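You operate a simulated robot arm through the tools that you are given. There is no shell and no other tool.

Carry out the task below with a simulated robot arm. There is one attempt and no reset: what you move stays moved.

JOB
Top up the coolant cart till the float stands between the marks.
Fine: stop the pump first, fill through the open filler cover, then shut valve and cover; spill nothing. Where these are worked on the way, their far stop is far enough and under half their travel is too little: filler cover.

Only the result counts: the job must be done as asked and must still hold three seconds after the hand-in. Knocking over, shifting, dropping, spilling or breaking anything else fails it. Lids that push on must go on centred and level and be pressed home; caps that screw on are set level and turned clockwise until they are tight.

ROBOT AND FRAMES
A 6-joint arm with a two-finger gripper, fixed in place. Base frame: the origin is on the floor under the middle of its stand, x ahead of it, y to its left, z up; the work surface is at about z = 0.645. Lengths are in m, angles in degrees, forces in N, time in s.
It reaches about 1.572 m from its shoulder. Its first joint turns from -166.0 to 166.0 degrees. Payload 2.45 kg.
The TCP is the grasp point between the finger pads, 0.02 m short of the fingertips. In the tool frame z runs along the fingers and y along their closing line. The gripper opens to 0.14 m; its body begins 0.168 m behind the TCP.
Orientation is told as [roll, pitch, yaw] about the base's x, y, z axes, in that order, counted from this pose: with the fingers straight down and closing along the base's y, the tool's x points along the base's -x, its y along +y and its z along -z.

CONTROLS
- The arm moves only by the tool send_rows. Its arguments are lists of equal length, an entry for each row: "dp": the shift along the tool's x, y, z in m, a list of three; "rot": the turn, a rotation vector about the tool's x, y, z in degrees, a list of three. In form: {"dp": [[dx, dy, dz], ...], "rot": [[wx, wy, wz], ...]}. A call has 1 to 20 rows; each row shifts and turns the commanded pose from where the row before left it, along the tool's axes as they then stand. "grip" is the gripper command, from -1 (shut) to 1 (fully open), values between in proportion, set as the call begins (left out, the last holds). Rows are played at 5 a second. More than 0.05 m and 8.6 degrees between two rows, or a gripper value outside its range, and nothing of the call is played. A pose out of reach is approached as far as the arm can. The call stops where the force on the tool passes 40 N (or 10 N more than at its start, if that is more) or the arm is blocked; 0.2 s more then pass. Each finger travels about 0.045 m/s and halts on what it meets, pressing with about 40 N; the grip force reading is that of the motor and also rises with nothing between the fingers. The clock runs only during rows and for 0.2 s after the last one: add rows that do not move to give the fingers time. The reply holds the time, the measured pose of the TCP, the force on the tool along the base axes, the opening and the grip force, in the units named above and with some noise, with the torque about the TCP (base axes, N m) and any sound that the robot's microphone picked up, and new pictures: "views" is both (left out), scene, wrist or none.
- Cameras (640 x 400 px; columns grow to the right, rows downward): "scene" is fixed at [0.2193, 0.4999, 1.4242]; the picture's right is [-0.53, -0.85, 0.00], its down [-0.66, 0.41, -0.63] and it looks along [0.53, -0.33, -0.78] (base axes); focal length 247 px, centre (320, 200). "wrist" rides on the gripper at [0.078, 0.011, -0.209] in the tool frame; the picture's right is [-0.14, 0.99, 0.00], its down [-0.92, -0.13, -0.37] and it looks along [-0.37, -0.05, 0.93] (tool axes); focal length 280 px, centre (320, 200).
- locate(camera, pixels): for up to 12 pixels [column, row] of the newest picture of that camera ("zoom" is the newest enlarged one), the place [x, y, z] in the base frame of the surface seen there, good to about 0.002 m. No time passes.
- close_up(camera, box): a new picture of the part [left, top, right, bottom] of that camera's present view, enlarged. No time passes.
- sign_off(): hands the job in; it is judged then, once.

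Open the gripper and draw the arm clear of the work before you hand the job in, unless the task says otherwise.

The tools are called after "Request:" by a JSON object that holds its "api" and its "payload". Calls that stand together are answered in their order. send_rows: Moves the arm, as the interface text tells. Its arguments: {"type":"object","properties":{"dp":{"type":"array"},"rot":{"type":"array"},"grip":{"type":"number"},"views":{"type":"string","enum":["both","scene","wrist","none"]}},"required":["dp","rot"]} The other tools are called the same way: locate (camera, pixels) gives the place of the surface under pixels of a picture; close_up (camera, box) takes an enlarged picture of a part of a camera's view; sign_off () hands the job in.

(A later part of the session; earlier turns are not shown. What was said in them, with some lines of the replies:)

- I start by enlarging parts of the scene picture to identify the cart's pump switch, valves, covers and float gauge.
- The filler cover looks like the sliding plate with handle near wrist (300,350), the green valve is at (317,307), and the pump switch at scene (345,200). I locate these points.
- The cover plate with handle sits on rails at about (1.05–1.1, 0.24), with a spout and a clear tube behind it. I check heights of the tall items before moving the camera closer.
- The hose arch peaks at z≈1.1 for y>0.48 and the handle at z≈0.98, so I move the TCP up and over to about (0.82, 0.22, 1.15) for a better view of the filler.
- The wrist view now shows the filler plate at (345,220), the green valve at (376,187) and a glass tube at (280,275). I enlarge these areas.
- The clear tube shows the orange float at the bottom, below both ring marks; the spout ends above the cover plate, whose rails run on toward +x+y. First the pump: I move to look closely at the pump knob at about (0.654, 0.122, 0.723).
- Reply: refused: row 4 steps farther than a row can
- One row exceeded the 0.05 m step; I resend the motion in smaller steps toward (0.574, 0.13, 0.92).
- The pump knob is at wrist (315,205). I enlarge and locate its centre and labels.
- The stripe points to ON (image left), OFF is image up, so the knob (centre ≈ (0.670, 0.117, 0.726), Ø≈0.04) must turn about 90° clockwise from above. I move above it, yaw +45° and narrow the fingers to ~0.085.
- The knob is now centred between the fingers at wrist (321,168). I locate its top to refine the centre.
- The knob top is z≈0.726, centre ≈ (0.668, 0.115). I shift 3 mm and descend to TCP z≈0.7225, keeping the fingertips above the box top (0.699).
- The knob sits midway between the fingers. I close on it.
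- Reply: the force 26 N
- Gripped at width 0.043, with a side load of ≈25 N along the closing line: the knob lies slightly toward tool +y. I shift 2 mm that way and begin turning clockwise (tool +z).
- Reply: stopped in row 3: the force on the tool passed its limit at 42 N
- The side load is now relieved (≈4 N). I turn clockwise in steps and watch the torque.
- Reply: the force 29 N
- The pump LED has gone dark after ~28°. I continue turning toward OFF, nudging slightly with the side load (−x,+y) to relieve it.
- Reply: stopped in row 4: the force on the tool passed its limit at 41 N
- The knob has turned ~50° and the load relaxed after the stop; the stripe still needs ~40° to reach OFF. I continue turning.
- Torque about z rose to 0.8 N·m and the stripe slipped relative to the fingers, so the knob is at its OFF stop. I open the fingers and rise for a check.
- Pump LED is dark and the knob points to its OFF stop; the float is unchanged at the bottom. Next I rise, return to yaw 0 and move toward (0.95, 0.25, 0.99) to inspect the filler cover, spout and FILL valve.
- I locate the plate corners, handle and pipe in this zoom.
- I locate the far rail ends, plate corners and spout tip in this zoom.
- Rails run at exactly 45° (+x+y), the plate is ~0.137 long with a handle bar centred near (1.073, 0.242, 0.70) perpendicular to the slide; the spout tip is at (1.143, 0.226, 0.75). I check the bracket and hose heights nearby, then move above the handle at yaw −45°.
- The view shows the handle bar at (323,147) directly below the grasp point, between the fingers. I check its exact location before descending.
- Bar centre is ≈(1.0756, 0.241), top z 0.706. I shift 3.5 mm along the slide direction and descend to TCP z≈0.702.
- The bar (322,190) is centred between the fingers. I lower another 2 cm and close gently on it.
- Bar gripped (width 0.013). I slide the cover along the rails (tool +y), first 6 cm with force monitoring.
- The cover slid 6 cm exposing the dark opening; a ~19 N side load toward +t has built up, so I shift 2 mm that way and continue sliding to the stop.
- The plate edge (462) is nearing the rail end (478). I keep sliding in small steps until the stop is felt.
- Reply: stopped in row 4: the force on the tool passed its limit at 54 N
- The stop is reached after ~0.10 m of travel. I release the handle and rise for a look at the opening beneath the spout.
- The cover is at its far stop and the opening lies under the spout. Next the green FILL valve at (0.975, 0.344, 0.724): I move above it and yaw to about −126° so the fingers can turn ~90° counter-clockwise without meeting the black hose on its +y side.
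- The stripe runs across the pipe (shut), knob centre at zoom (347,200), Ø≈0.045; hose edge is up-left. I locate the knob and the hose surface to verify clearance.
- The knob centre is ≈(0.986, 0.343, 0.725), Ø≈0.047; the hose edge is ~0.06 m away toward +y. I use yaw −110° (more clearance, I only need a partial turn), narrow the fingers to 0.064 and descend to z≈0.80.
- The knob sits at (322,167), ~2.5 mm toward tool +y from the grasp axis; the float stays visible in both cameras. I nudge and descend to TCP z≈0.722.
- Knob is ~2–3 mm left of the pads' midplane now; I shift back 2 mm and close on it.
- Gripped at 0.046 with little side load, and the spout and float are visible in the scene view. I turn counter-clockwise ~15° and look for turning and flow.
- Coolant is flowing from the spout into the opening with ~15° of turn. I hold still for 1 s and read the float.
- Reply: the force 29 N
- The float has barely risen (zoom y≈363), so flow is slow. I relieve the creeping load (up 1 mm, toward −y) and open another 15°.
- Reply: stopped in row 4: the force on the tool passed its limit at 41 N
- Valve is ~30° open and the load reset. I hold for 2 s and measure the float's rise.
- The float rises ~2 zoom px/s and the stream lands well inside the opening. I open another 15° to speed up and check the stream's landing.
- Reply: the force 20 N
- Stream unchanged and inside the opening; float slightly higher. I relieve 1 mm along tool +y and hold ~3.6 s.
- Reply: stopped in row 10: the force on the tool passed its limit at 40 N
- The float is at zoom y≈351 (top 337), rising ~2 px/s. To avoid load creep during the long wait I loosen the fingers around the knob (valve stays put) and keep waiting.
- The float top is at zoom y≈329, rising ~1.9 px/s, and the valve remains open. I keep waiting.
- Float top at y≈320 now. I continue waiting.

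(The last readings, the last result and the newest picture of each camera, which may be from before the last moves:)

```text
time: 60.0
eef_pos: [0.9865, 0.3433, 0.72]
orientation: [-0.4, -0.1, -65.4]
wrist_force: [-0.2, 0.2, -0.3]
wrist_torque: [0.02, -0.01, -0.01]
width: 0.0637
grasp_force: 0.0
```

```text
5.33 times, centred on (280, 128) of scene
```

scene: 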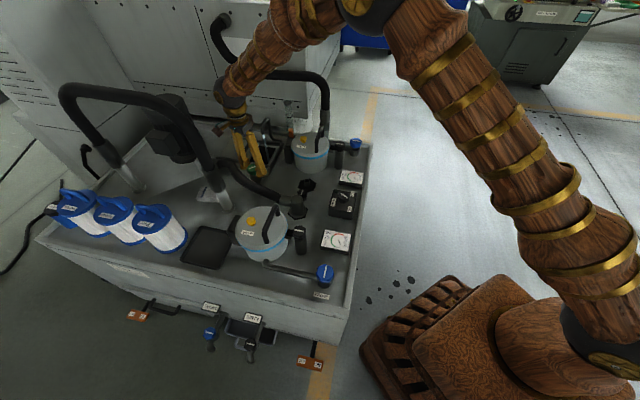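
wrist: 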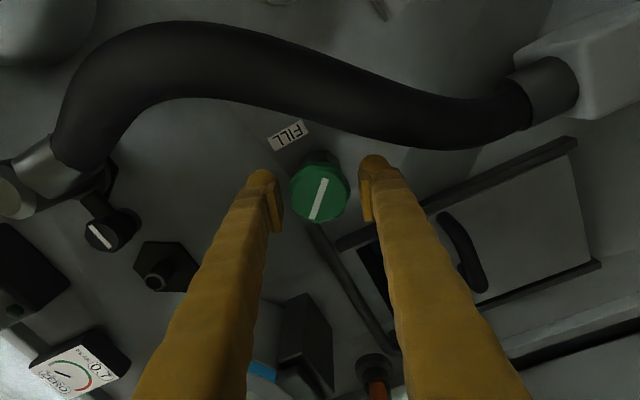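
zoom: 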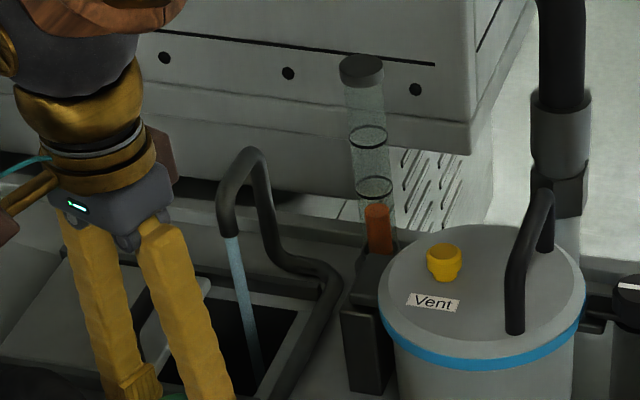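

The float (top face ≈ y 311 vs lower ring centre 281, upper 205) still rises ~2.2 px/s and its lower end is still in the base. I wait on and check again.

Request:
{"api": "send_rows", "payload": {"dp": [[0, 0, 0], [0, 0, 0], [0, 0, 0], [0, 0, 0], [0, 0, 0], [0, 0, 0], [0, 0, 0], [0, 0, 0], [0, 0, 0], [0, 0, 0], [0, 0, 0], [0, 0, 0], [0, 0, 0], [0, 0, 0], [0, 0, 0], [0, 0, 0], [0, 0, 0], [0, 0, 0], [0, 0, 0], [0, 0, 0]], "rot": [[0, 0, 0], [0, 0, 0], [0, 0, 0], [0, 0, 0], [0, 0, 0], [0, 0, 0], [0, 0, 0], [0, 0, 0], [0, 0, 0], [0, 0, 0], [0, 0, 0], [0, 0, 0], [0, 0, 0], [0, 0, 0], [0, 0, 0], [0, 0, 0], [0, 0, 0], [0, 0, 0], [0, 0, 0], [0, 0, 0]], "views": "none"}}

Request:
{"api": "send_rows", "payload": {"dp": [[0, 0, 0], [0, 0, 0], [0, 0, 0], [0, 0, 0], [0, 0, 0], [0, 0, 0], [0, 0, 0], [0, 0, 0], [0, 0, 0], [0, 0, 0], [0, 0, 0], [0, 0, 0], [0, 0, 0], [0, 0, 0], [0, 0, 0], [0, 0, 0], [0, 0, 0], [0, 0, 0]], "rot": [[0, 0, 0], [0, 0, 0], [0, 0, 0], [0, 0, 0], [0, 0, 0], [0, 0, 0], [0, 0, 0], [0, 0, 0], [0, 0, 0], [0, 0, 0], [0, 0, 0], [0, 0, 0], [0, 0, 0], [0, 0, 0], [0, 0, 0], [0, 0, 0], [0, 0, 0], [0, 0, 0]], "views": "scene"}}

Request:
{"api": "close_up", "payload": {"camera": "scene", "box": [265, 95, 321, 145]}}

```text
time: 64.2
eef_pos: [0.9859, 0.3429, 0.7201]
orientation: [-0.3, 0.1, -65.3]
wrist_force: [0.5, 0.1, 0.6]
wrist_torque: [-0.01, -0.04, 0.02]
width: 0.0635
grasp_force: 0.0
```

```text
time: 68.0
eef_pos: [0.9867, 0.3423, 0.7197]
orientation: [-0.4, 0.0, -65.3]
wrist_force: [0.0, 0.5, 0.6]
wrist_torque: [0.05, -0.01, -0.02]
width: 0.0634
grasp_force: 0.0
```

scene: 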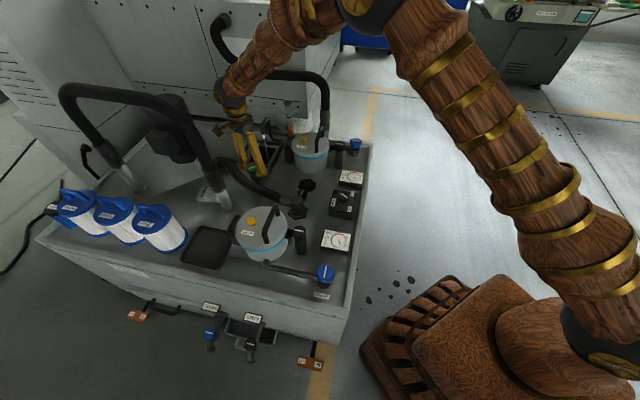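

```text
8.00 times, centred on (293, 120) of scene
```

zoom: 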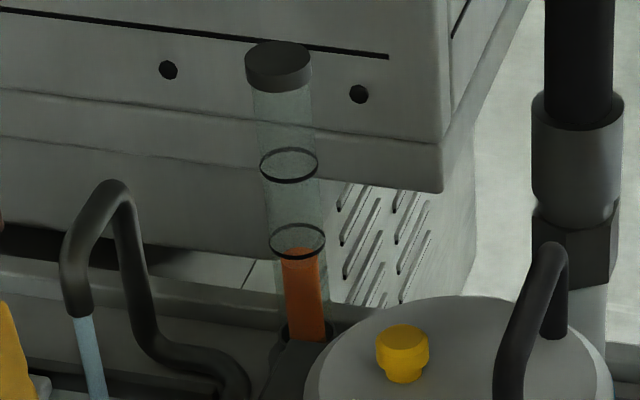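

The float is a long rod with its lower end still in the socket; its top (y≈250) is just under the lower ring (241). I locate the rings, float top and base in 3D.

Request:
{"api": "locate", "payload": {"camera": "zoom", "pixels": [[299, 252], [300, 262], [303, 300], [306, 333], [297, 258], [296, 224], [289, 181], [289, 149], [278, 75], [278, 52], [306, 338], [325, 335]]}}

Request:
{"api": "close_up", "payload": {"camera": "scene", "box": [279, 105, 311, 125]}}

```text
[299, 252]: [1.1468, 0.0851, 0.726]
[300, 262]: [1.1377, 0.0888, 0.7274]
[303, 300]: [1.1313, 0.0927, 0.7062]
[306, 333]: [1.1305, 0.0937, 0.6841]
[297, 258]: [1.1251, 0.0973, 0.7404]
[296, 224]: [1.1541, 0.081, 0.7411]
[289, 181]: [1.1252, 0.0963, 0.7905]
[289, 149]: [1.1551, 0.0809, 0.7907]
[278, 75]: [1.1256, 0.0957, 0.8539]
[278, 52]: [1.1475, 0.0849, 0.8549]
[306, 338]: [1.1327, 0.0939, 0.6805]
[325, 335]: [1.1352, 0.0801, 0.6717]
```

```text
16.00 times, centred on (295, 115) of scene
```

zoom: 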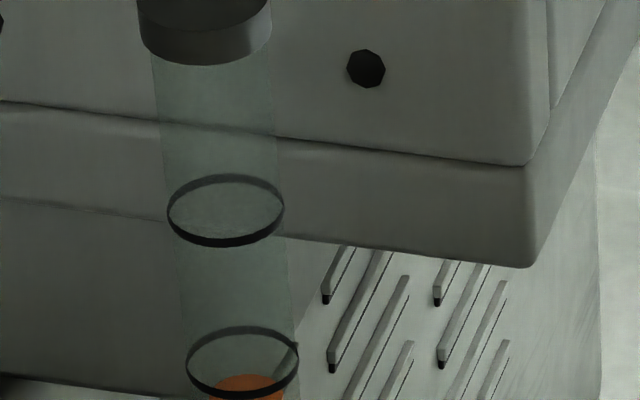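

Rings are at z≈0.741 and 0.7905; the float top is z≈0.727, rising ~1.6 mm/s. I wait another ~10 s.

Request:
{"api": "send_rows", "payload": {"dp": [[0, 0, 0], [0, 0, 0], [0, 0, 0], [0, 0, 0], [0, 0, 0], [0, 0, 0], [0, 0, 0], [0, 0, 0], [0, 0, 0], [0, 0, 0], [0, 0, 0], [0, 0, 0], [0, 0, 0], [0, 0, 0], [0, 0, 0], [0, 0, 0], [0, 0, 0], [0, 0, 0], [0, 0, 0], [0, 0, 0]], "rot": [[0, 0, 0], [0, 0, 0], [0, 0, 0], [0, 0, 0], [0, 0, 0], [0, 0, 0], [0, 0, 0], [0, 0, 0], [0, 0, 0], [0, 0, 0], [0, 0, 0], [0, 0, 0], [0, 0, 0], [0, 0, 0], [0, 0, 0], [0, 0, 0], [0, 0, 0], [0, 0, 0], [0, 0, 0], [0, 0, 0]], "views": "none"}}

Request:
{"api": "send_rows", "payload": {"dp": [[0, 0, 0], [0, 0, 0], [0, 0, 0], [0, 0, 0], [0, 0, 0], [0, 0, 0], [0, 0, 0], [0, 0, 0], [0, 0, 0], [0, 0, 0], [0, 0, 0], [0, 0, 0], [0, 0, 0], [0, 0, 0], [0, 0, 0], [0, 0, 0], [0, 0, 0], [0, 0, 0], [0, 0, 0], [0, 0, 0]], "rot": [[0, 0, 0], [0, 0, 0], [0, 0, 0], [0, 0, 0], [0, 0, 0], [0, 0, 0], [0, 0, 0], [0, 0, 0], [0, 0, 0], [0, 0, 0], [0, 0, 0], [0, 0, 0], [0, 0, 0], [0, 0, 0], [0, 0, 0], [0, 0, 0], [0, 0, 0], [0, 0, 0], [0, 0, 0], [0, 0, 0]], "views": "scene"}}

Request:
{"api": "close_up", "payload": {"camera": "scene", "box": [265, 95, 321, 145]}}

```text
time: 72.2
eef_pos: [0.9869, 0.3425, 0.72]
orientation: [-0.4, -0.1, -65.3]
wrist_force: [-0.1, 0.3, 0.6]
wrist_torque: [0.02, -0.01, -0.01]
width: 0.0637
grasp_force: 0.1
```

```text
time: 76.4
eef_pos: [0.9859, 0.3426, 0.7194]
orientation: [-0.4, 0.0, -65.3]
wrist_force: [0.2, -0.1, -0.1]
wrist_torque: [-0.02, -0.03, 0.01]
width: 0.0638
grasp_force: 0.1
```

scene: 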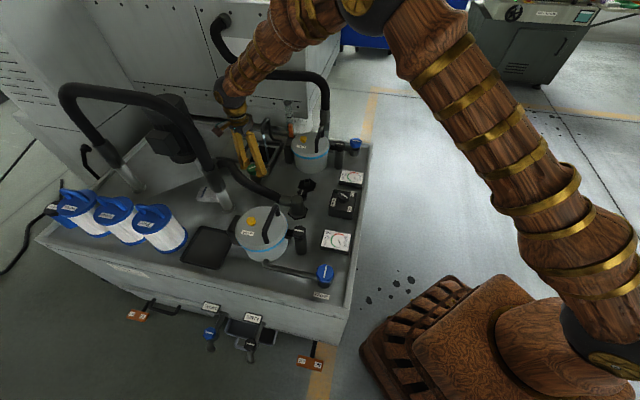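

```text
8.00 times, centred on (293, 120) of scene
```

zoom: 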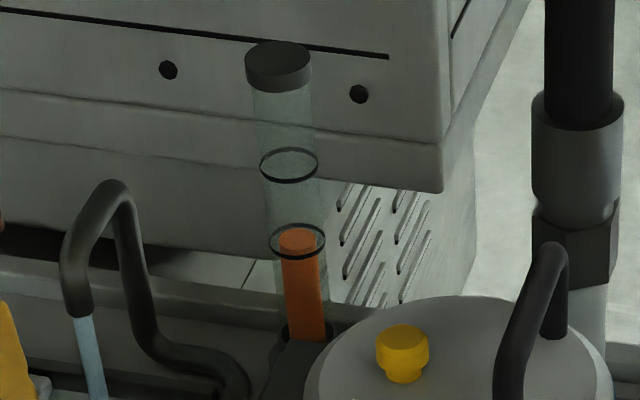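

The float top is now level with the lower ring (≈y 236 vs 241). I wait ~8 s more before gripping the valve again.

Request:
{"api": "send_rows", "payload": {"dp": [[0, 0, 0], [0, 0, 0], [0, 0, 0], [0, 0, 0], [0, 0, 0], [0, 0, 0], [0, 0, 0], [0, 0, 0], [0, 0, 0], [0, 0, 0], [0, 0, 0], [0, 0, 0], [0, 0, 0], [0, 0, 0], [0, 0, 0], [0, 0, 0], [0, 0, 0], [0, 0, 0], [0, 0, 0], [0, 0, 0]], "rot": [[0, 0, 0], [0, 0, 0], [0, 0, 0], [0, 0, 0], [0, 0, 0], [0, 0, 0], [0, 0, 0], [0, 0, 0], [0, 0, 0], [0, 0, 0], [0, 0, 0], [0, 0, 0], [0, 0, 0], [0, 0, 0], [0, 0, 0], [0, 0, 0], [0, 0, 0], [0, 0, 0], [0, 0, 0], [0, 0, 0]], "views": "none"}}

Request:
{"api": "send_rows", "payload": {"dp": [[0, 0, 0], [0, 0, 0], [0, 0, 0], [0, 0, 0], [0, 0, 0], [0, 0, 0], [0, 0, 0], [0, 0, 0], [0, 0, 0], [0, 0, 0], [0, 0, 0], [0, 0, 0], [0, 0, 0], [0, 0, 0], [0, 0, 0]], "rot": [[0, 0, 0], [0, 0, 0], [0, 0, 0], [0, 0, 0], [0, 0, 0], [0, 0, 0], [0, 0, 0], [0, 0, 0], [0, 0, 0], [0, 0, 0], [0, 0, 0], [0, 0, 0], [0, 0, 0], [0, 0, 0], [0, 0, 0]], "views": "scene"}}

Request:
{"api": "close_up", "payload": {"camera": "scene", "box": [265, 95, 321, 145]}}

```text
time: 80.6
eef_pos: [0.9866, 0.3422, 0.7199]
orientation: [-0.4, -0.1, -65.3]
wrist_force: [-0.4, -0.4, 0.1]
wrist_torque: [0.01, -0.03, -0.02]
width: 0.0637
grasp_force: 0.1
```

```text
time: 83.8
eef_pos: [0.9881, 0.3427, 0.7206]
orientation: [-0.3, 0.0, -65.4]
wrist_force: [-0.6, 0.1, 0.8]
wrist_torque: [-0.01, 0.0, 0.02]
width: 0.0638
grasp_force: 0.1
```

scene: 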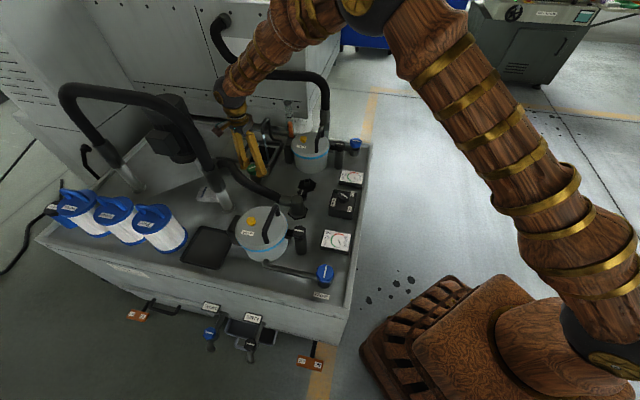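

```text
8.00 times, centred on (293, 120) of scene
```

zoom: 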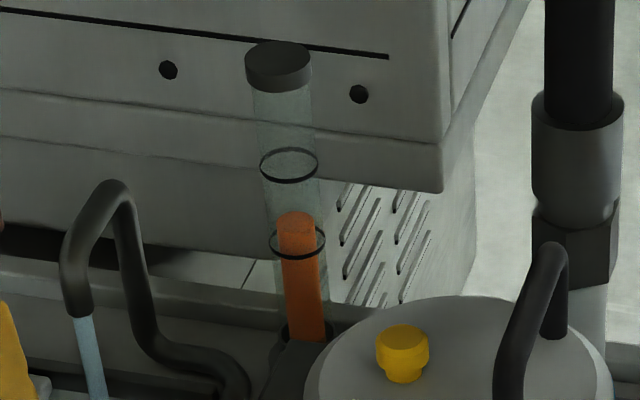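

Float top is at y≈219 (face centre), about a third of the way between rings (241 and 165). I wait ~3 s, then close the fingers on the knob.

Request:
{"api": "send_rows", "payload": {"dp": [[0, 0, 0], [0, 0, 0], [0, 0, 0], [0, 0, 0], [0, 0, 0], [0, 0, 0], [0, 0, 0], [0, 0, 0], [0, 0, 0], [0, 0, 0], [0, 0, 0], [0, 0, 0], [0, 0, 0], [0, 0, 0]], "rot": [[0, 0, 0], [0, 0, 0], [0, 0, 0], [0, 0, 0], [0, 0, 0], [0, 0, 0], [0, 0, 0], [0, 0, 0], [0, 0, 0], [0, 0, 0], [0, 0, 0], [0, 0, 0], [0, 0, 0], [0, 0, 0]], "views": "none"}}

Request:
{"api": "send_rows", "payload": {"dp": [[0, 0, 0], [0, 0, 0], [0, 0, 0]], "rot": [[0, 0, 0], [0, 0, 0], [0, 0, 0]], "grip": -1}}

Request:
{"api": "close_up", "payload": {"camera": "scene", "box": [265, 95, 321, 145]}}

Request:
{"api": "close_up", "payload": {"camera": "wrist", "box": [220, 130, 420, 255]}}

```text
time: 86.8
eef_pos: [0.9861, 0.3428, 0.7204]
orientation: [-0.4, 0.1, -65.3]
wrist_force: [0.1, 0.0, -0.3]
wrist_torque: [0.03, 0.05, -0.02]
width: 0.0636
grasp_force: 0.1
```

```text
time: 87.6
eef_pos: [0.9875, 0.3417, 0.7202]
orientation: [-0.5, 0.0, -65.3]
wrist_force: [-5.8, -2.0, 2.3]
wrist_torque: [0.01, 0.03, 0.01]
width: 0.0465
grasp_force: 40.6
```

scene: 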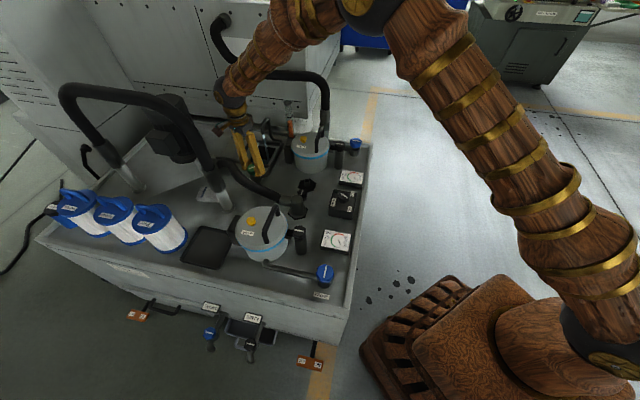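
wrist: 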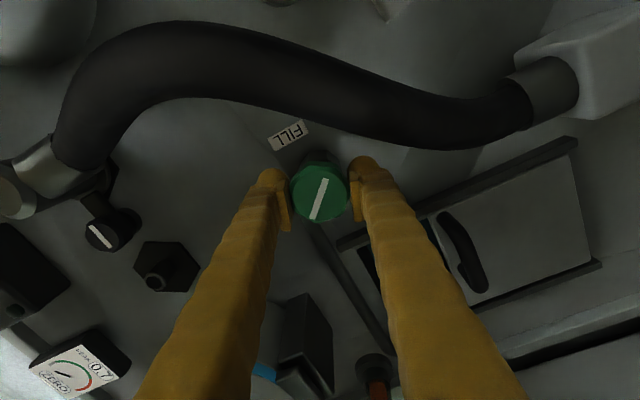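

```text
8.00 times, centred on (293, 120) of scene
```

zoom: 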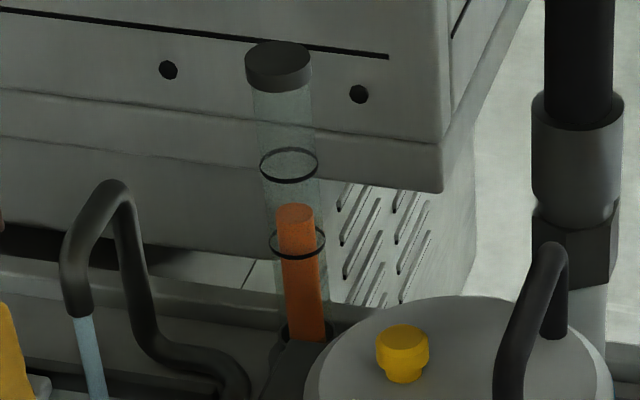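

```text
3.20 times, centred on (320, 192) of wrist
```

zoom: 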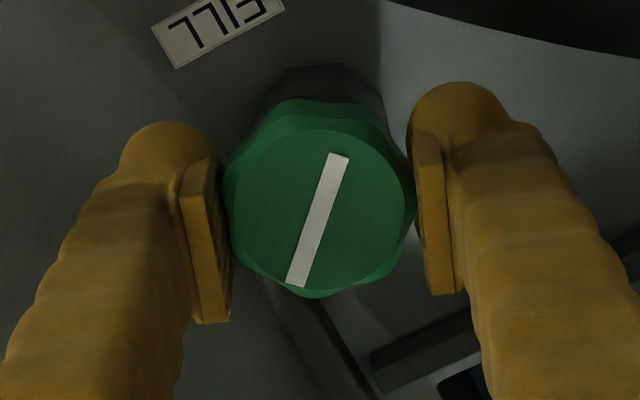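

Gripped; the float top is at y≈210, close to mid (203). I now turn the valve clockwise ~45° back to shut.

Request:
{"api": "send_rows", "payload": {"dp": [[0, 0, 0], [0, 0, 0], [0, 0, 0], [0, 0, 0], [0, 0, 0], [0, 0, 0], [0, 0, 0]], "rot": [[0, 0, 8], [0, 0, 8], [0, 0, 8], [0, 0, 8], [0, 0, 8], [0, 0, 5], [0, 0, 0]]}}

Request:
{"api": "close_up", "payload": {"camera": "scene", "box": [265, 95, 321, 145]}}

Request:
{"api": "close_up", "payload": {"camera": "wrist", "box": [220, 130, 420, 255]}}

```text
time: 89.2
eef_pos: [0.9859, 0.3427, 0.7205]
orientation: [-0.3, -0.3, -110.5]
wrist_force: [-11.4, -5.0, 6.2]
wrist_torque: [-0.2, 0.05, 0.85]
width: 0.0465
grasp_force: 45.0
```

scene: 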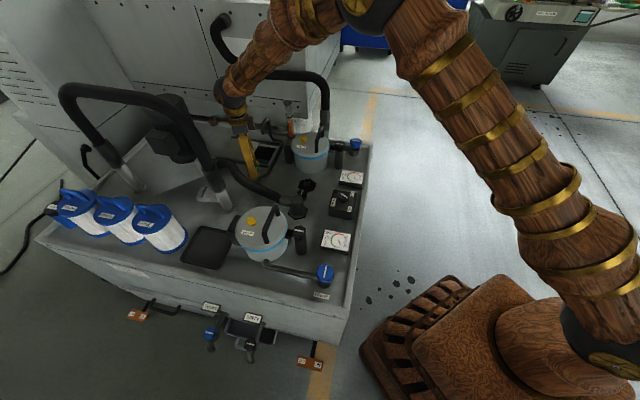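
wrist: 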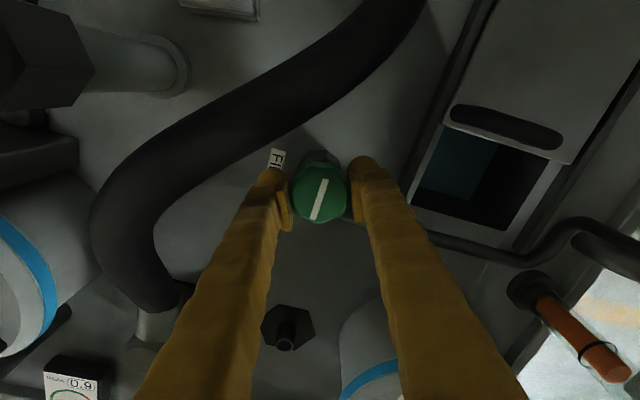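

```text
8.00 times, centred on (293, 120) of scene
```

zoom: 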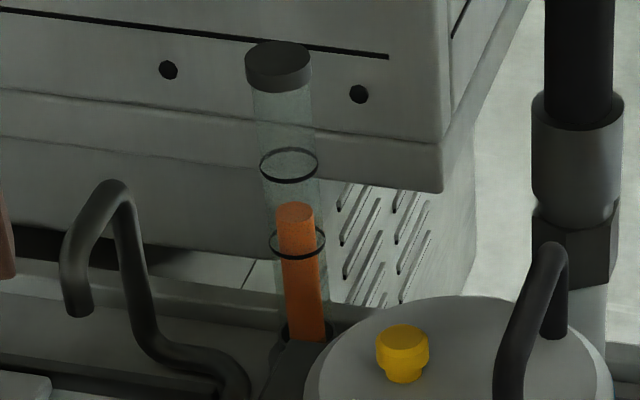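

```text
3.20 times, centred on (320, 192) of wrist
```

zoom: 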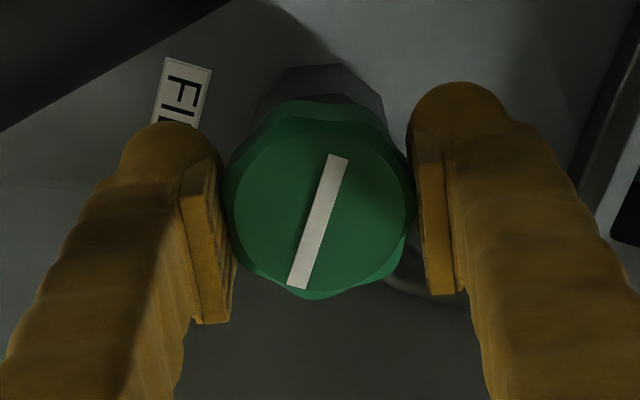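

The valve is at its shut stop (torque 0.85 N·m) and the stream has stopped; the float top sits at y≈210 between rings 241 and 165. I locate heights, then release the knob and rise.

Request:
{"api": "locate", "payload": {"camera": "scene", "pixels": [[294, 121.5], [294, 122], [294, 122.5], [294.5, 124], [293.5, 123]]}}

Request:
{"api": "send_rows", "payload": {"dp": [[0, 0, 0], [0, 0, 0], [0, 0, 0], [0, 0, -0.02], [0, 0, -0.04], [0, 0, -0.045], [0, 0, -0.045], [0, 0, -0.045], [0, 0, 0]], "rot": [[0, 0, 0], [0, 0, 0], [0, 0, 0], [0, 0, 0], [0, 0, 0], [0, 0, 0], [0, 0, 0], [0, 0, 0], [0, 0, 0]], "grip": -0.09}}

Request:
{"api": "close_up", "payload": {"camera": "wrist", "box": [240, 90, 400, 190]}}

Request:
{"api": "close_up", "payload": {"camera": "scene", "box": [265, 95, 321, 145]}}

Request:
{"api": "close_up", "payload": {"camera": "scene", "box": [220, 100, 340, 175]}}

```text
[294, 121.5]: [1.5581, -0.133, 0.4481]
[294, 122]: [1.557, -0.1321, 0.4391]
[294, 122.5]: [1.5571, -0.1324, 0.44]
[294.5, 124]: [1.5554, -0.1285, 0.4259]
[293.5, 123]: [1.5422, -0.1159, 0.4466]
```

```text
time: 91.2
eef_pos: [0.9885, 0.3421, 0.9153]
orientation: [-0.4, -0.2, -110.3]
wrist_force: [0.1, -0.1, -0.4]
wrist_torque: [0.01, 0.02, 0.01]
width: 0.0637
grasp_force: 0.1
```

scene: 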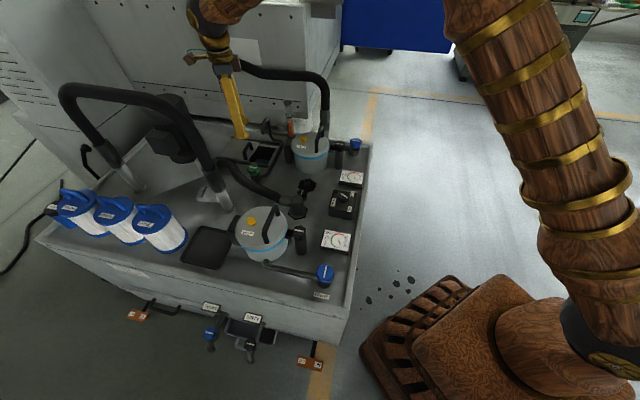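
wrist: 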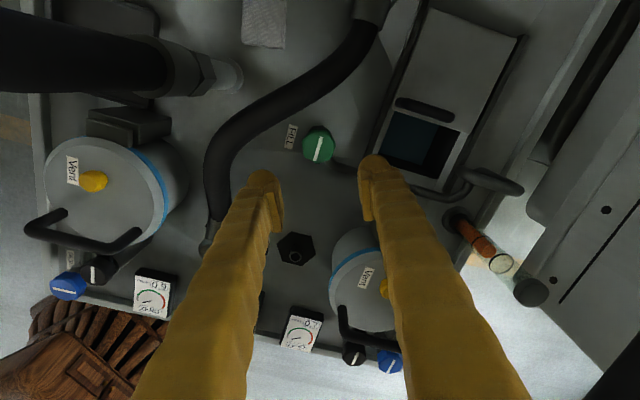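

```text
4.00 times, centred on (320, 140) of wrist
```

zoom: 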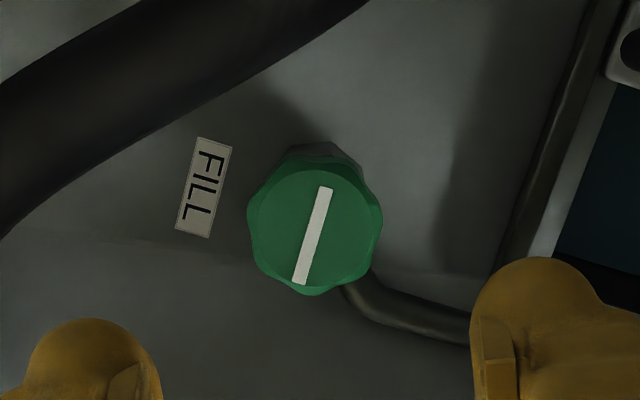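

```text
8.00 times, centred on (293, 120) of scene
```

zoom: 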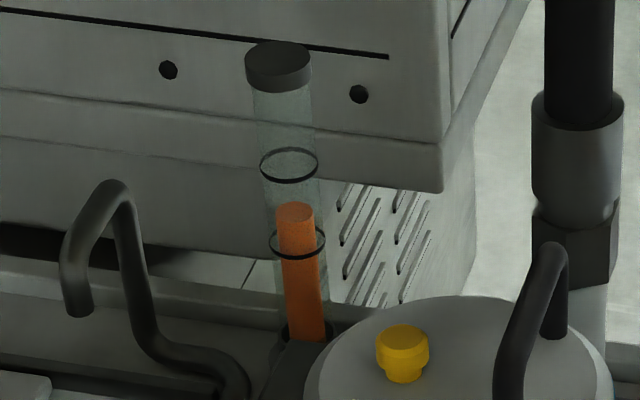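

```text
5.33 times, centred on (280, 138) of scene
```

zoom: 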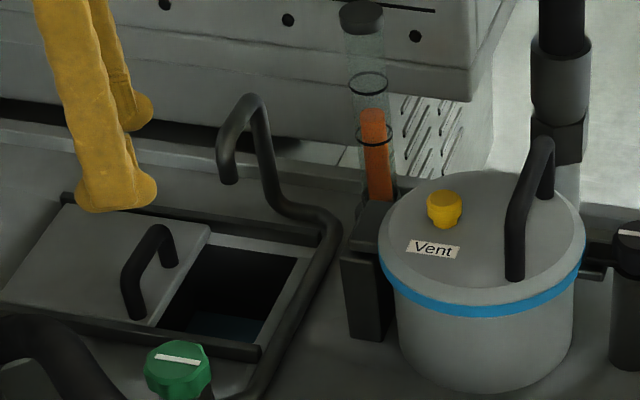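

The stripe is across the pipe, no drip is visible, and the float holds between the rings. I check the float top's height and zoom on it from the wrist side.

Request:
{"api": "locate", "payload": {"camera": "scene", "pixels": [[289.8, 121], [289.8, 121.5], [289.8, 122], [290, 124], [289.1, 117.8], [289.9, 127.2]]}}

Request:
{"api": "close_up", "payload": {"camera": "wrist", "box": [430, 190, 558, 310]}}

```text
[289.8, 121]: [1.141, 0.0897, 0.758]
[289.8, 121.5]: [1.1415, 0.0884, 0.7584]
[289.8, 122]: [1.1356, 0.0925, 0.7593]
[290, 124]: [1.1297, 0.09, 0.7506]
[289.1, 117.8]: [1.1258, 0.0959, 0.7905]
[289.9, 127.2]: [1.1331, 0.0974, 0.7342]
```

```text
3.33 times, centred on (494, 250) of wrist
```

zoom: 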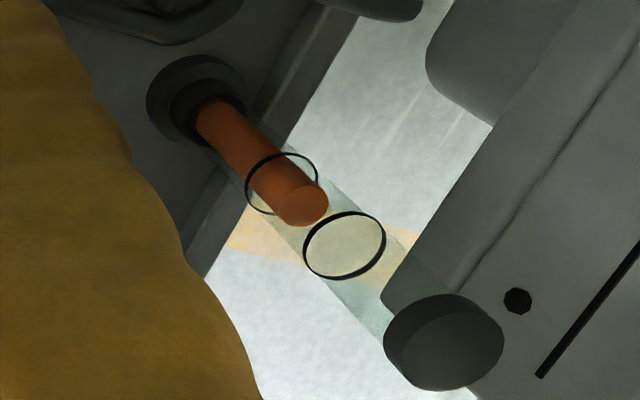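

Float top is z≈0.7585, well between the marks at 0.741 and 0.7905. Now I return to the cover handle: rotate to yaw −45° and move above ≈(1.143, 0.318).

Request:
{"api": "send_rows", "payload": {"dp": [[0, 0, 0], [0, 0, 0], [0, 0, 0], [0, 0, 0], [0, 0, 0], [0, 0, 0], [0, 0, 0], [0, 0, 0], [-0.0316, 0.023, 0], [-0.0316, 0.023, 0], [-0.0316, 0.023, 0], [-0.0316, 0.023, 0], [0, 0, 0]], "rot": [[0, 0, -8.16], [0, 0, -8.16], [0, 0, -8.16], [0, 0, -8.16], [0, 0, -8.16], [0, 0, -8.16], [0, 0, -8.16], [0, 0, -8.16], [0, 0, 0], [0, 0, 0], [0, 0, 0], [0, 0, 0], [0, 0, 0]], "grip": -0.2}}

Request:
{"api": "close_up", "payload": {"camera": "wrist", "box": [240, 90, 400, 190]}}

Request:
{"api": "close_up", "payload": {"camera": "scene", "box": [265, 95, 321, 145]}}

```text
time: 94.0
eef_pos: [1.1465, 0.319, 0.9147]
orientation: [-0.4, 0.2, -44.9]
wrist_force: [-0.2, 0.0, -0.6]
wrist_torque: [0.01, -0.02, -0.01]
width: 0.0562
grasp_force: 0.0
```

scene: 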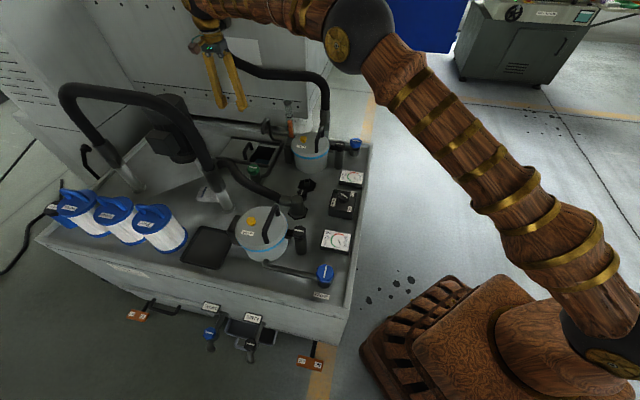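
wrist: 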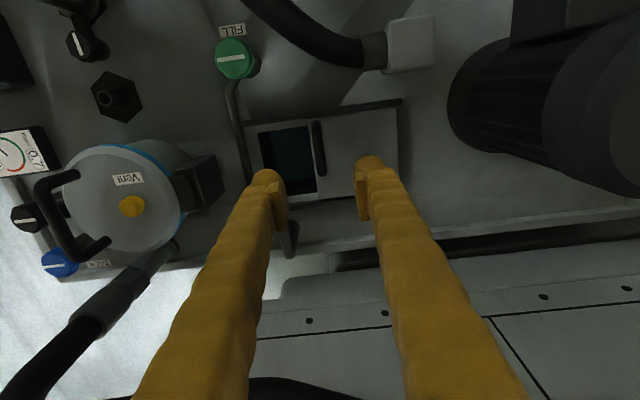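

```text
4.00 times, centred on (320, 140) of wrist
```

zoom: 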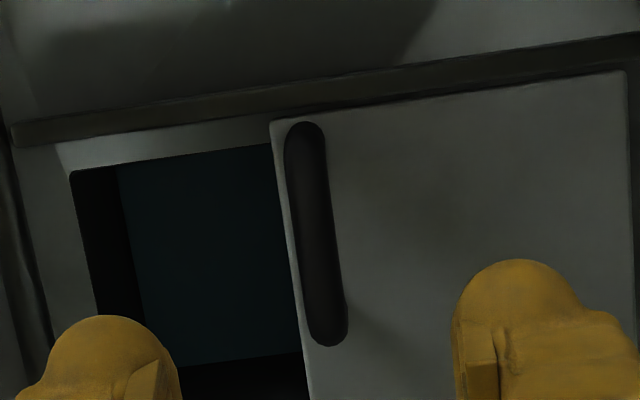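

```text
8.00 times, centred on (293, 120) of scene
```

zoom: 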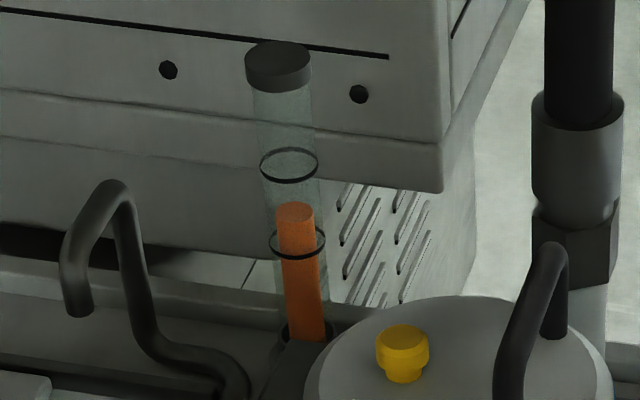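

The handle bar (319,149) is between the fingers within ~2 mm and the float remains steady. I descend to TCP z≈0.702 and grip the bar.

Request:
{"api": "send_rows", "payload": {"dp": [[0, -0.0015, 0.045], [0, 0, 0.045], [0, 0, 0.045], [0, 0, 0.045], [0, 0, 0.0165], [0, 0, 0.0165], [0, 0, 0]], "rot": [[0, 0, 0], [0, 0, 0], [0, 0, 0], [0, 0, 0], [0, 0, 0], [0, 0, 0], [0, 0, 0]], "views": "wrist"}}

Request:
{"api": "close_up", "payload": {"camera": "wrist", "box": [220, 120, 420, 245]}}

```text
time: 95.6
eef_pos: [1.1402, 0.3189, 0.7013]
orientation: [-0.4, 0.1, -45.0]
wrist_force: [-0.3, -0.9, -0.5]
wrist_torque: [0.01, -0.04, -0.02]
width: 0.0559
grasp_force: 0.0
```

wrist: 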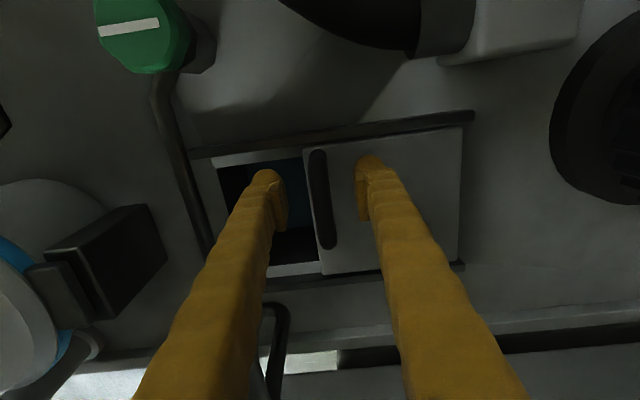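

```text
3.20 times, centred on (320, 182) of wrist
```

zoom: 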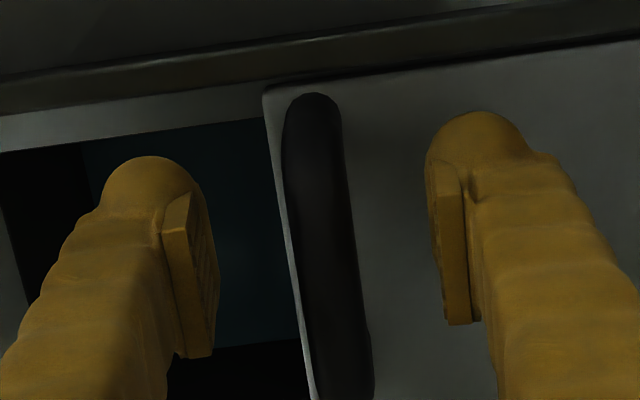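

The bar lies between the pads. I close on it.

Request:
{"api": "send_rows", "payload": {"dp": [[0, 0, 0], [0, 0, 0], [0, 0, 0], [0, 0, 0]], "rot": [[0, 0, 0], [0, 0, 0], [0, 0, 0], [0, 0, 0]], "grip": -0.9, "views": "none"}}

```text
time: 96.6
eef_pos: [1.1408, 0.3177, 0.7008]
orientation: [-0.4, 0.1, -45.0]
wrist_force: [0.6, -0.1, -0.9]
wrist_torque: [0.01, 0.03, 0.0]
width: 0.0131
grasp_force: 35.3
```

Bar gripped (0.013). I slide the cover back (tool −y), first 8 cm.

Request:
{"api": "send_rows", "payload": {"dp": [[0, -0.008, 0], [0, -0.012, 0], [0, -0.012, 0], [0, -0.012, 0], [0, -0.012, 0], [0, -0.012, 0], [0, -0.012, 0], [0, 0, 0]], "rot": [[0, 0, 0], [0, 0, 0], [0, 0, 0], [0, 0, 0], [0, 0, 0], [0, 0, 0], [0, 0, 0], [0, 0, 0]], "views": "wrist"}}

```text
time: 98.4
eef_pos: [1.0838, 0.2593, 0.6999]
orientation: [-0.5, 0.1, -45.1]
wrist_force: [-20.7, 24.0, 0.0]
wrist_torque: [0.19, 0.13, 0.03]
width: 0.0121
grasp_force: 38.7
```

wrist: 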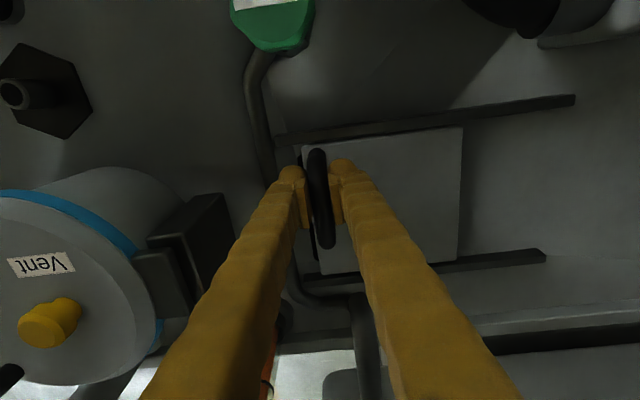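

Cover slid 8 cm; a ~31 N side load toward tool +x built up, so I shift 2.5 mm that way and continue in small steps to the closed stop.

Request:
{"api": "send_rows", "payload": {"dp": [[0.0015, 0, 0], [0.001, 0, 0], [0, -0.006, 0], [0, -0.006, 0], [0, -0.005, 0], [0, -0.004, 0], [0, 0, 0]], "rot": [[0, 0, 0], [0, 0, 0], [0, 0, 0], [0, 0, 0], [0, 0, 0], [0, 0, 0], [0, 0, 0]], "views": "wrist"}}

```text
time: 99.4
eef_pos: [1.074, 0.2509, 0.6996]
orientation: [-0.4, 0.2, -45.1]
wrist_force: [1.3, -3.6, -3.4]
wrist_torque: [0.22, 0.23, 0.06]
width: 0.0121
grasp_force: 38.5
stopped in row 5: the force on the tool passed its limit at 44 N (the readings are from after the stop); the commanded pose is now the measured one
```

wrist: 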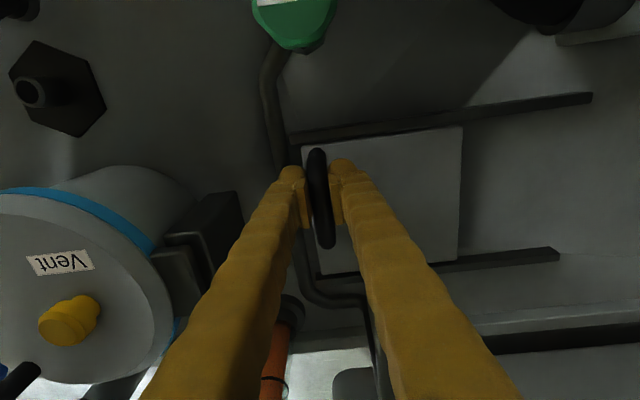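

It stopped ~5 mm short of the original closed position, likely from combined side load, now relaxed. I push on in small steps.

Request:
{"api": "send_rows", "payload": {"dp": [[0, -0.003, 0], [0, -0.003, 0], [0, -0.003, 0], [0, 0, 0]], "rot": [[0, 0, 0], [0, 0, 0], [0, 0, 0], [0, 0, 0]], "views": "wrist"}}

```text
time: 100.1
eef_pos: [1.0701, 0.2471, 0.6983]
orientation: [-0.2, 0.0, -45.1]
wrist_force: [11.6, 1.4, -8.7]
wrist_torque: [-0.08, -0.13, 0.02]
width: 0.0122
grasp_force: 38.9
stopped in row 3: the force on the tool passed its limit at 48 N (the readings are from after the stop); the commanded pose is now the measured one
```

wrist: 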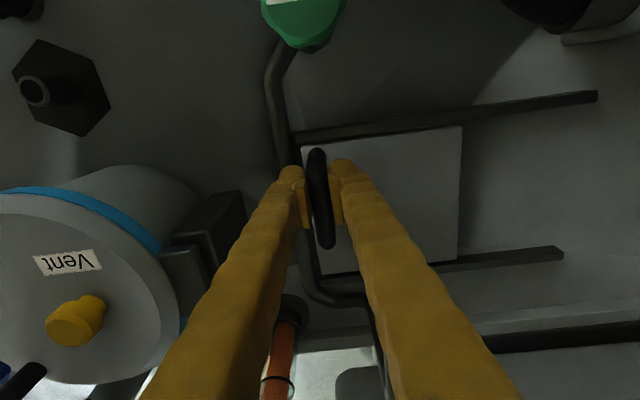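

TCP is back at the original closed position (s≈0.931) against the stop. I release the handle and rise, then inspect everything.

Request:
{"api": "send_rows", "payload": {"dp": [[0, 0, 0], [0, 0, 0], [0, 0, 0], [0, 0, -0.02], [0, 0, -0.04], [0, 0, -0.045], [0, 0, -0.045], [0, 0, -0.045], [0, 0, -0.045], [0, 0, -0.045], [0, 0, 0]], "rot": [[0, 0, 0], [0, 0, 0], [0, 0, 0], [0, 0, 0], [0, 0, 0], [0, 0, 0], [0, 0, 0], [0, 0, 0], [0, 0, 0], [0, 0, 0], [0, 0, 0]], "grip": -0.2}}

Request:
{"api": "close_up", "payload": {"camera": "wrist", "box": [240, 60, 480, 210]}}

Request:
{"api": "close_up", "payload": {"camera": "scene", "box": [220, 100, 340, 175]}}

Request:
{"api": "locate", "payload": {"camera": "wrist", "pixels": [[322, 148], [304, 148], [316, 115]]}}

```text
time: 102.5
eef_pos: [1.0728, 0.2475, 0.9862]
orientation: [-0.2, 0.0, -45.1]
wrist_force: [-0.6, -0.1, -0.3]
wrist_torque: [0.0, 0.0, 0.03]
width: 0.0559
grasp_force: 0.0
```

scene: 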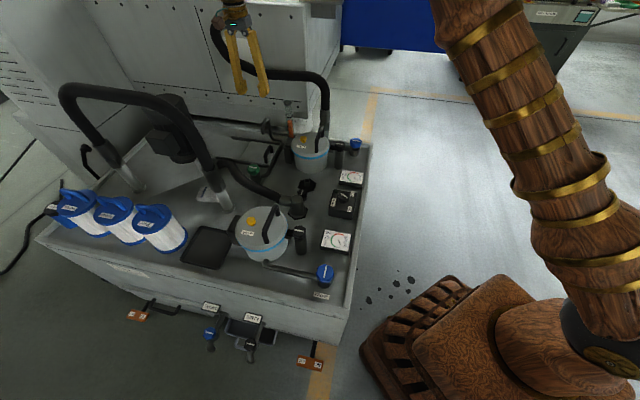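
wrist: 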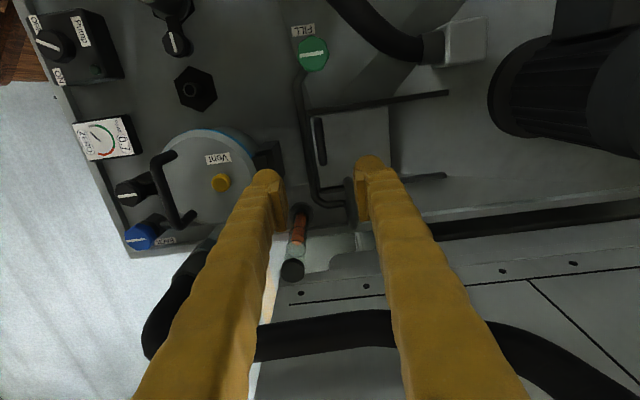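

```text
2.67 times, centred on (360, 135) of wrist
```

zoom: 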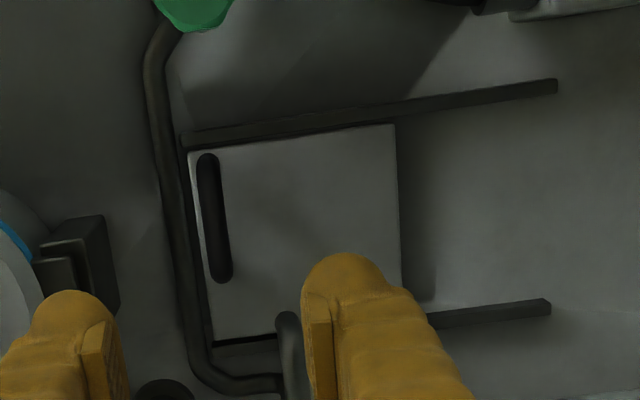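

```text
5.33 times, centred on (280, 138) of scene
```

zoom: 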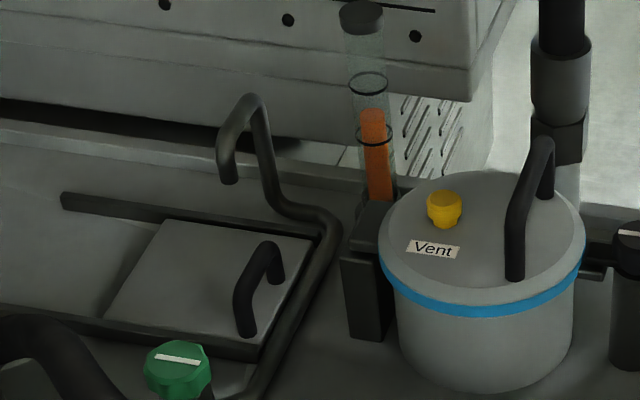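

```text
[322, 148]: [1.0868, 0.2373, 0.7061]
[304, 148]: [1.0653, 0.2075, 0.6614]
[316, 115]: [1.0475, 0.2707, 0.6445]
```

The cover, valve and float look right. I verify the plate corners against the initial closed position and that pump knob/LED are off.

Request:
{"api": "locate", "payload": {"camera": "wrist", "pixels": [[312, 118.5], [321, 185.5], [386, 108.5], [388, 150], [319, 135], [321, 150]]}}

Request:
{"api": "close_up", "payload": {"camera": "wrist", "box": [20, 0, 180, 100]}}

Request:
{"api": "close_up", "payload": {"camera": "scene", "box": [310, 170, 374, 210]}}

Request:
{"api": "close_up", "payload": {"camera": "scene", "box": [265, 95, 321, 145]}}

```text
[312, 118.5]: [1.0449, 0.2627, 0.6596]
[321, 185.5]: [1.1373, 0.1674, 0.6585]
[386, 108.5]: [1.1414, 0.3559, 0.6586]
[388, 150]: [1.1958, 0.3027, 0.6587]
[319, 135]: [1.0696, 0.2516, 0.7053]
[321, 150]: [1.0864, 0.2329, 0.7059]
```

```text
4.00 times, centred on (100, 50) of wrist
```

zoom: 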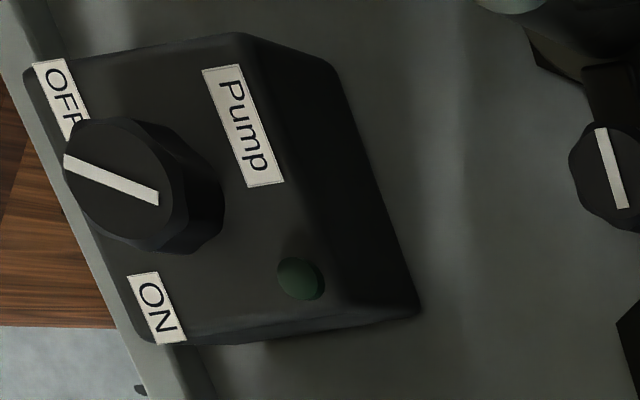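

```text
10.00 times, centred on (342, 190) of scene
```

zoom: 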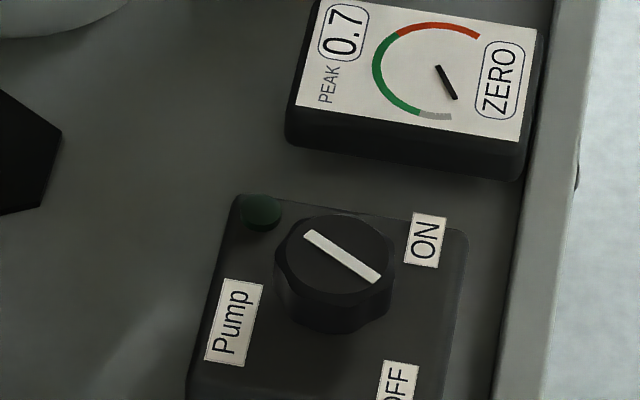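

```text
8.00 times, centred on (293, 120) of scene
```

zoom: 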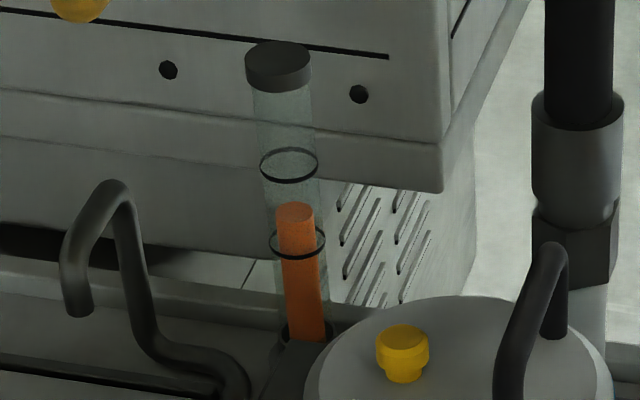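

Plate edge is back at s≈0.923–0.925 (as initially), pump LED dark with the knob at OFF, float steady between rings. I retract the arm up and away and open the gripper fully.

Request:
{"api": "send_rows", "payload": {"dp": [[0, 0, -0.045], [0, 0, -0.045], [0, 0, -0.045], [0.032, -0.025, 0], [0.032, -0.025, 0], [0.032, -0.025, 0], [0.032, -0.025, 0], [0.032, -0.025, 0], [0.032, -0.025, 0], [0.032, -0.025, 0], [0.032, -0.025, 0], [0.032, -0.025, 0], [0.032, -0.025, 0], [0, 0, 0], [0, 0, 0]], "rot": [[0, 0, 0], [0, 0, 0], [0, 0, 0], [0, 0, 0], [0, 0, 0], [0, 0, 0], [0, 0, 0], [0, 0, 0], [0, 0, 0], [0, 0, 0], [0, 0, 0], [0, 0, 0], [0, 0, 0], [0, 0, 0], [0, 0, 0]], "grip": 1}}

Request:
{"api": "close_up", "payload": {"camera": "scene", "box": [265, 95, 321, 145]}}

Request:
{"api": "close_up", "payload": {"camera": "scene", "box": [200, 90, 380, 203]}}

```text
time: 105.7
eef_pos: [0.6677, 0.2974, 1.122]
orientation: [-0.3, -0.1, -45.1]
wrist_force: [-0.1, 0.0, -0.2]
wrist_torque: [0.0, -0.01, -0.01]
width: 0.1401
grasp_force: 0.0
```

scene: 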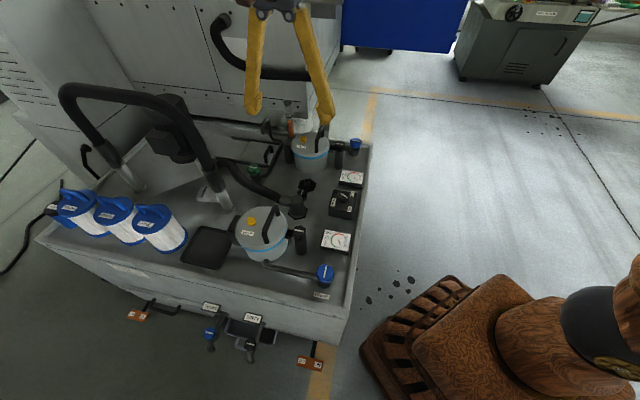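
wrist: 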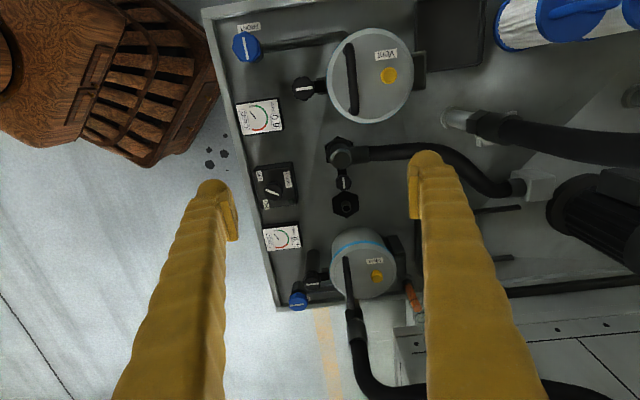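

```text
8.00 times, centred on (293, 120) of scene
```

zoom: 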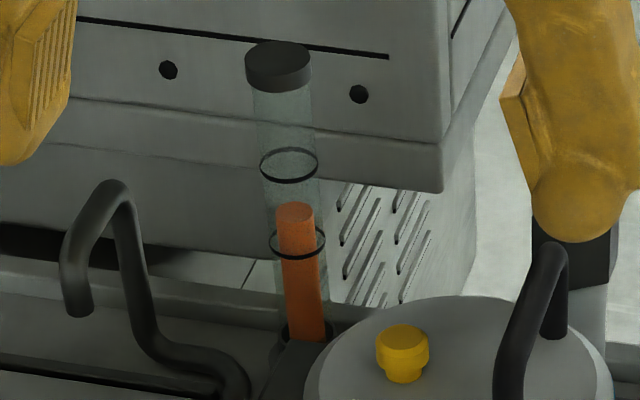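

```text
3.54 times, centred on (290, 146) of scene
```

zoom: 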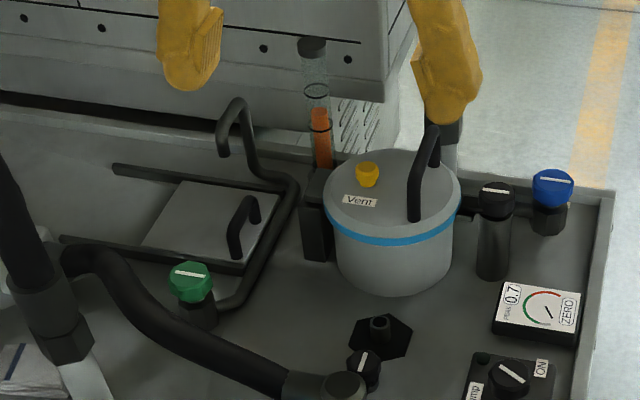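

The arm is clear with the gripper open. Pump is off, valve and cover are shut, the float is steady between the marks and nothing is spilled, so I hand the job in.

Request:
{"api": "sign_off", "payload": {}}

```text
The job is handed in.
```

I topped up the coolant cart. The top of the orange float now stands between the two ring marks, at z ≈ 0.7585 m with the marks at 0.741 and 0.7905 m. I handed the job in; the tool only confirmed the hand-in, so I don't know how it was judged.

- **Pump:** turned to OFF before filling. The knob sits at its stop and the light is dark. I left the pump off, since the job didn't ask for a restart.
- **Filling:** I slid the filler cover open to its far stop and opened the FILL valve part-way. The stream went into the opening, and I saw no spill.
- **Closing up:** I turned the FILL valve back to its shut stop and slid the cover back to where it started. The float held steady for about 16 seconds after I shut the valve.
- **Float reading:** the float is a long rod that stays partly in its socket, so I took its top as the reading. That puts it about a third of the way up between the marks.

The arm is clear of the cart and the gripper is open.
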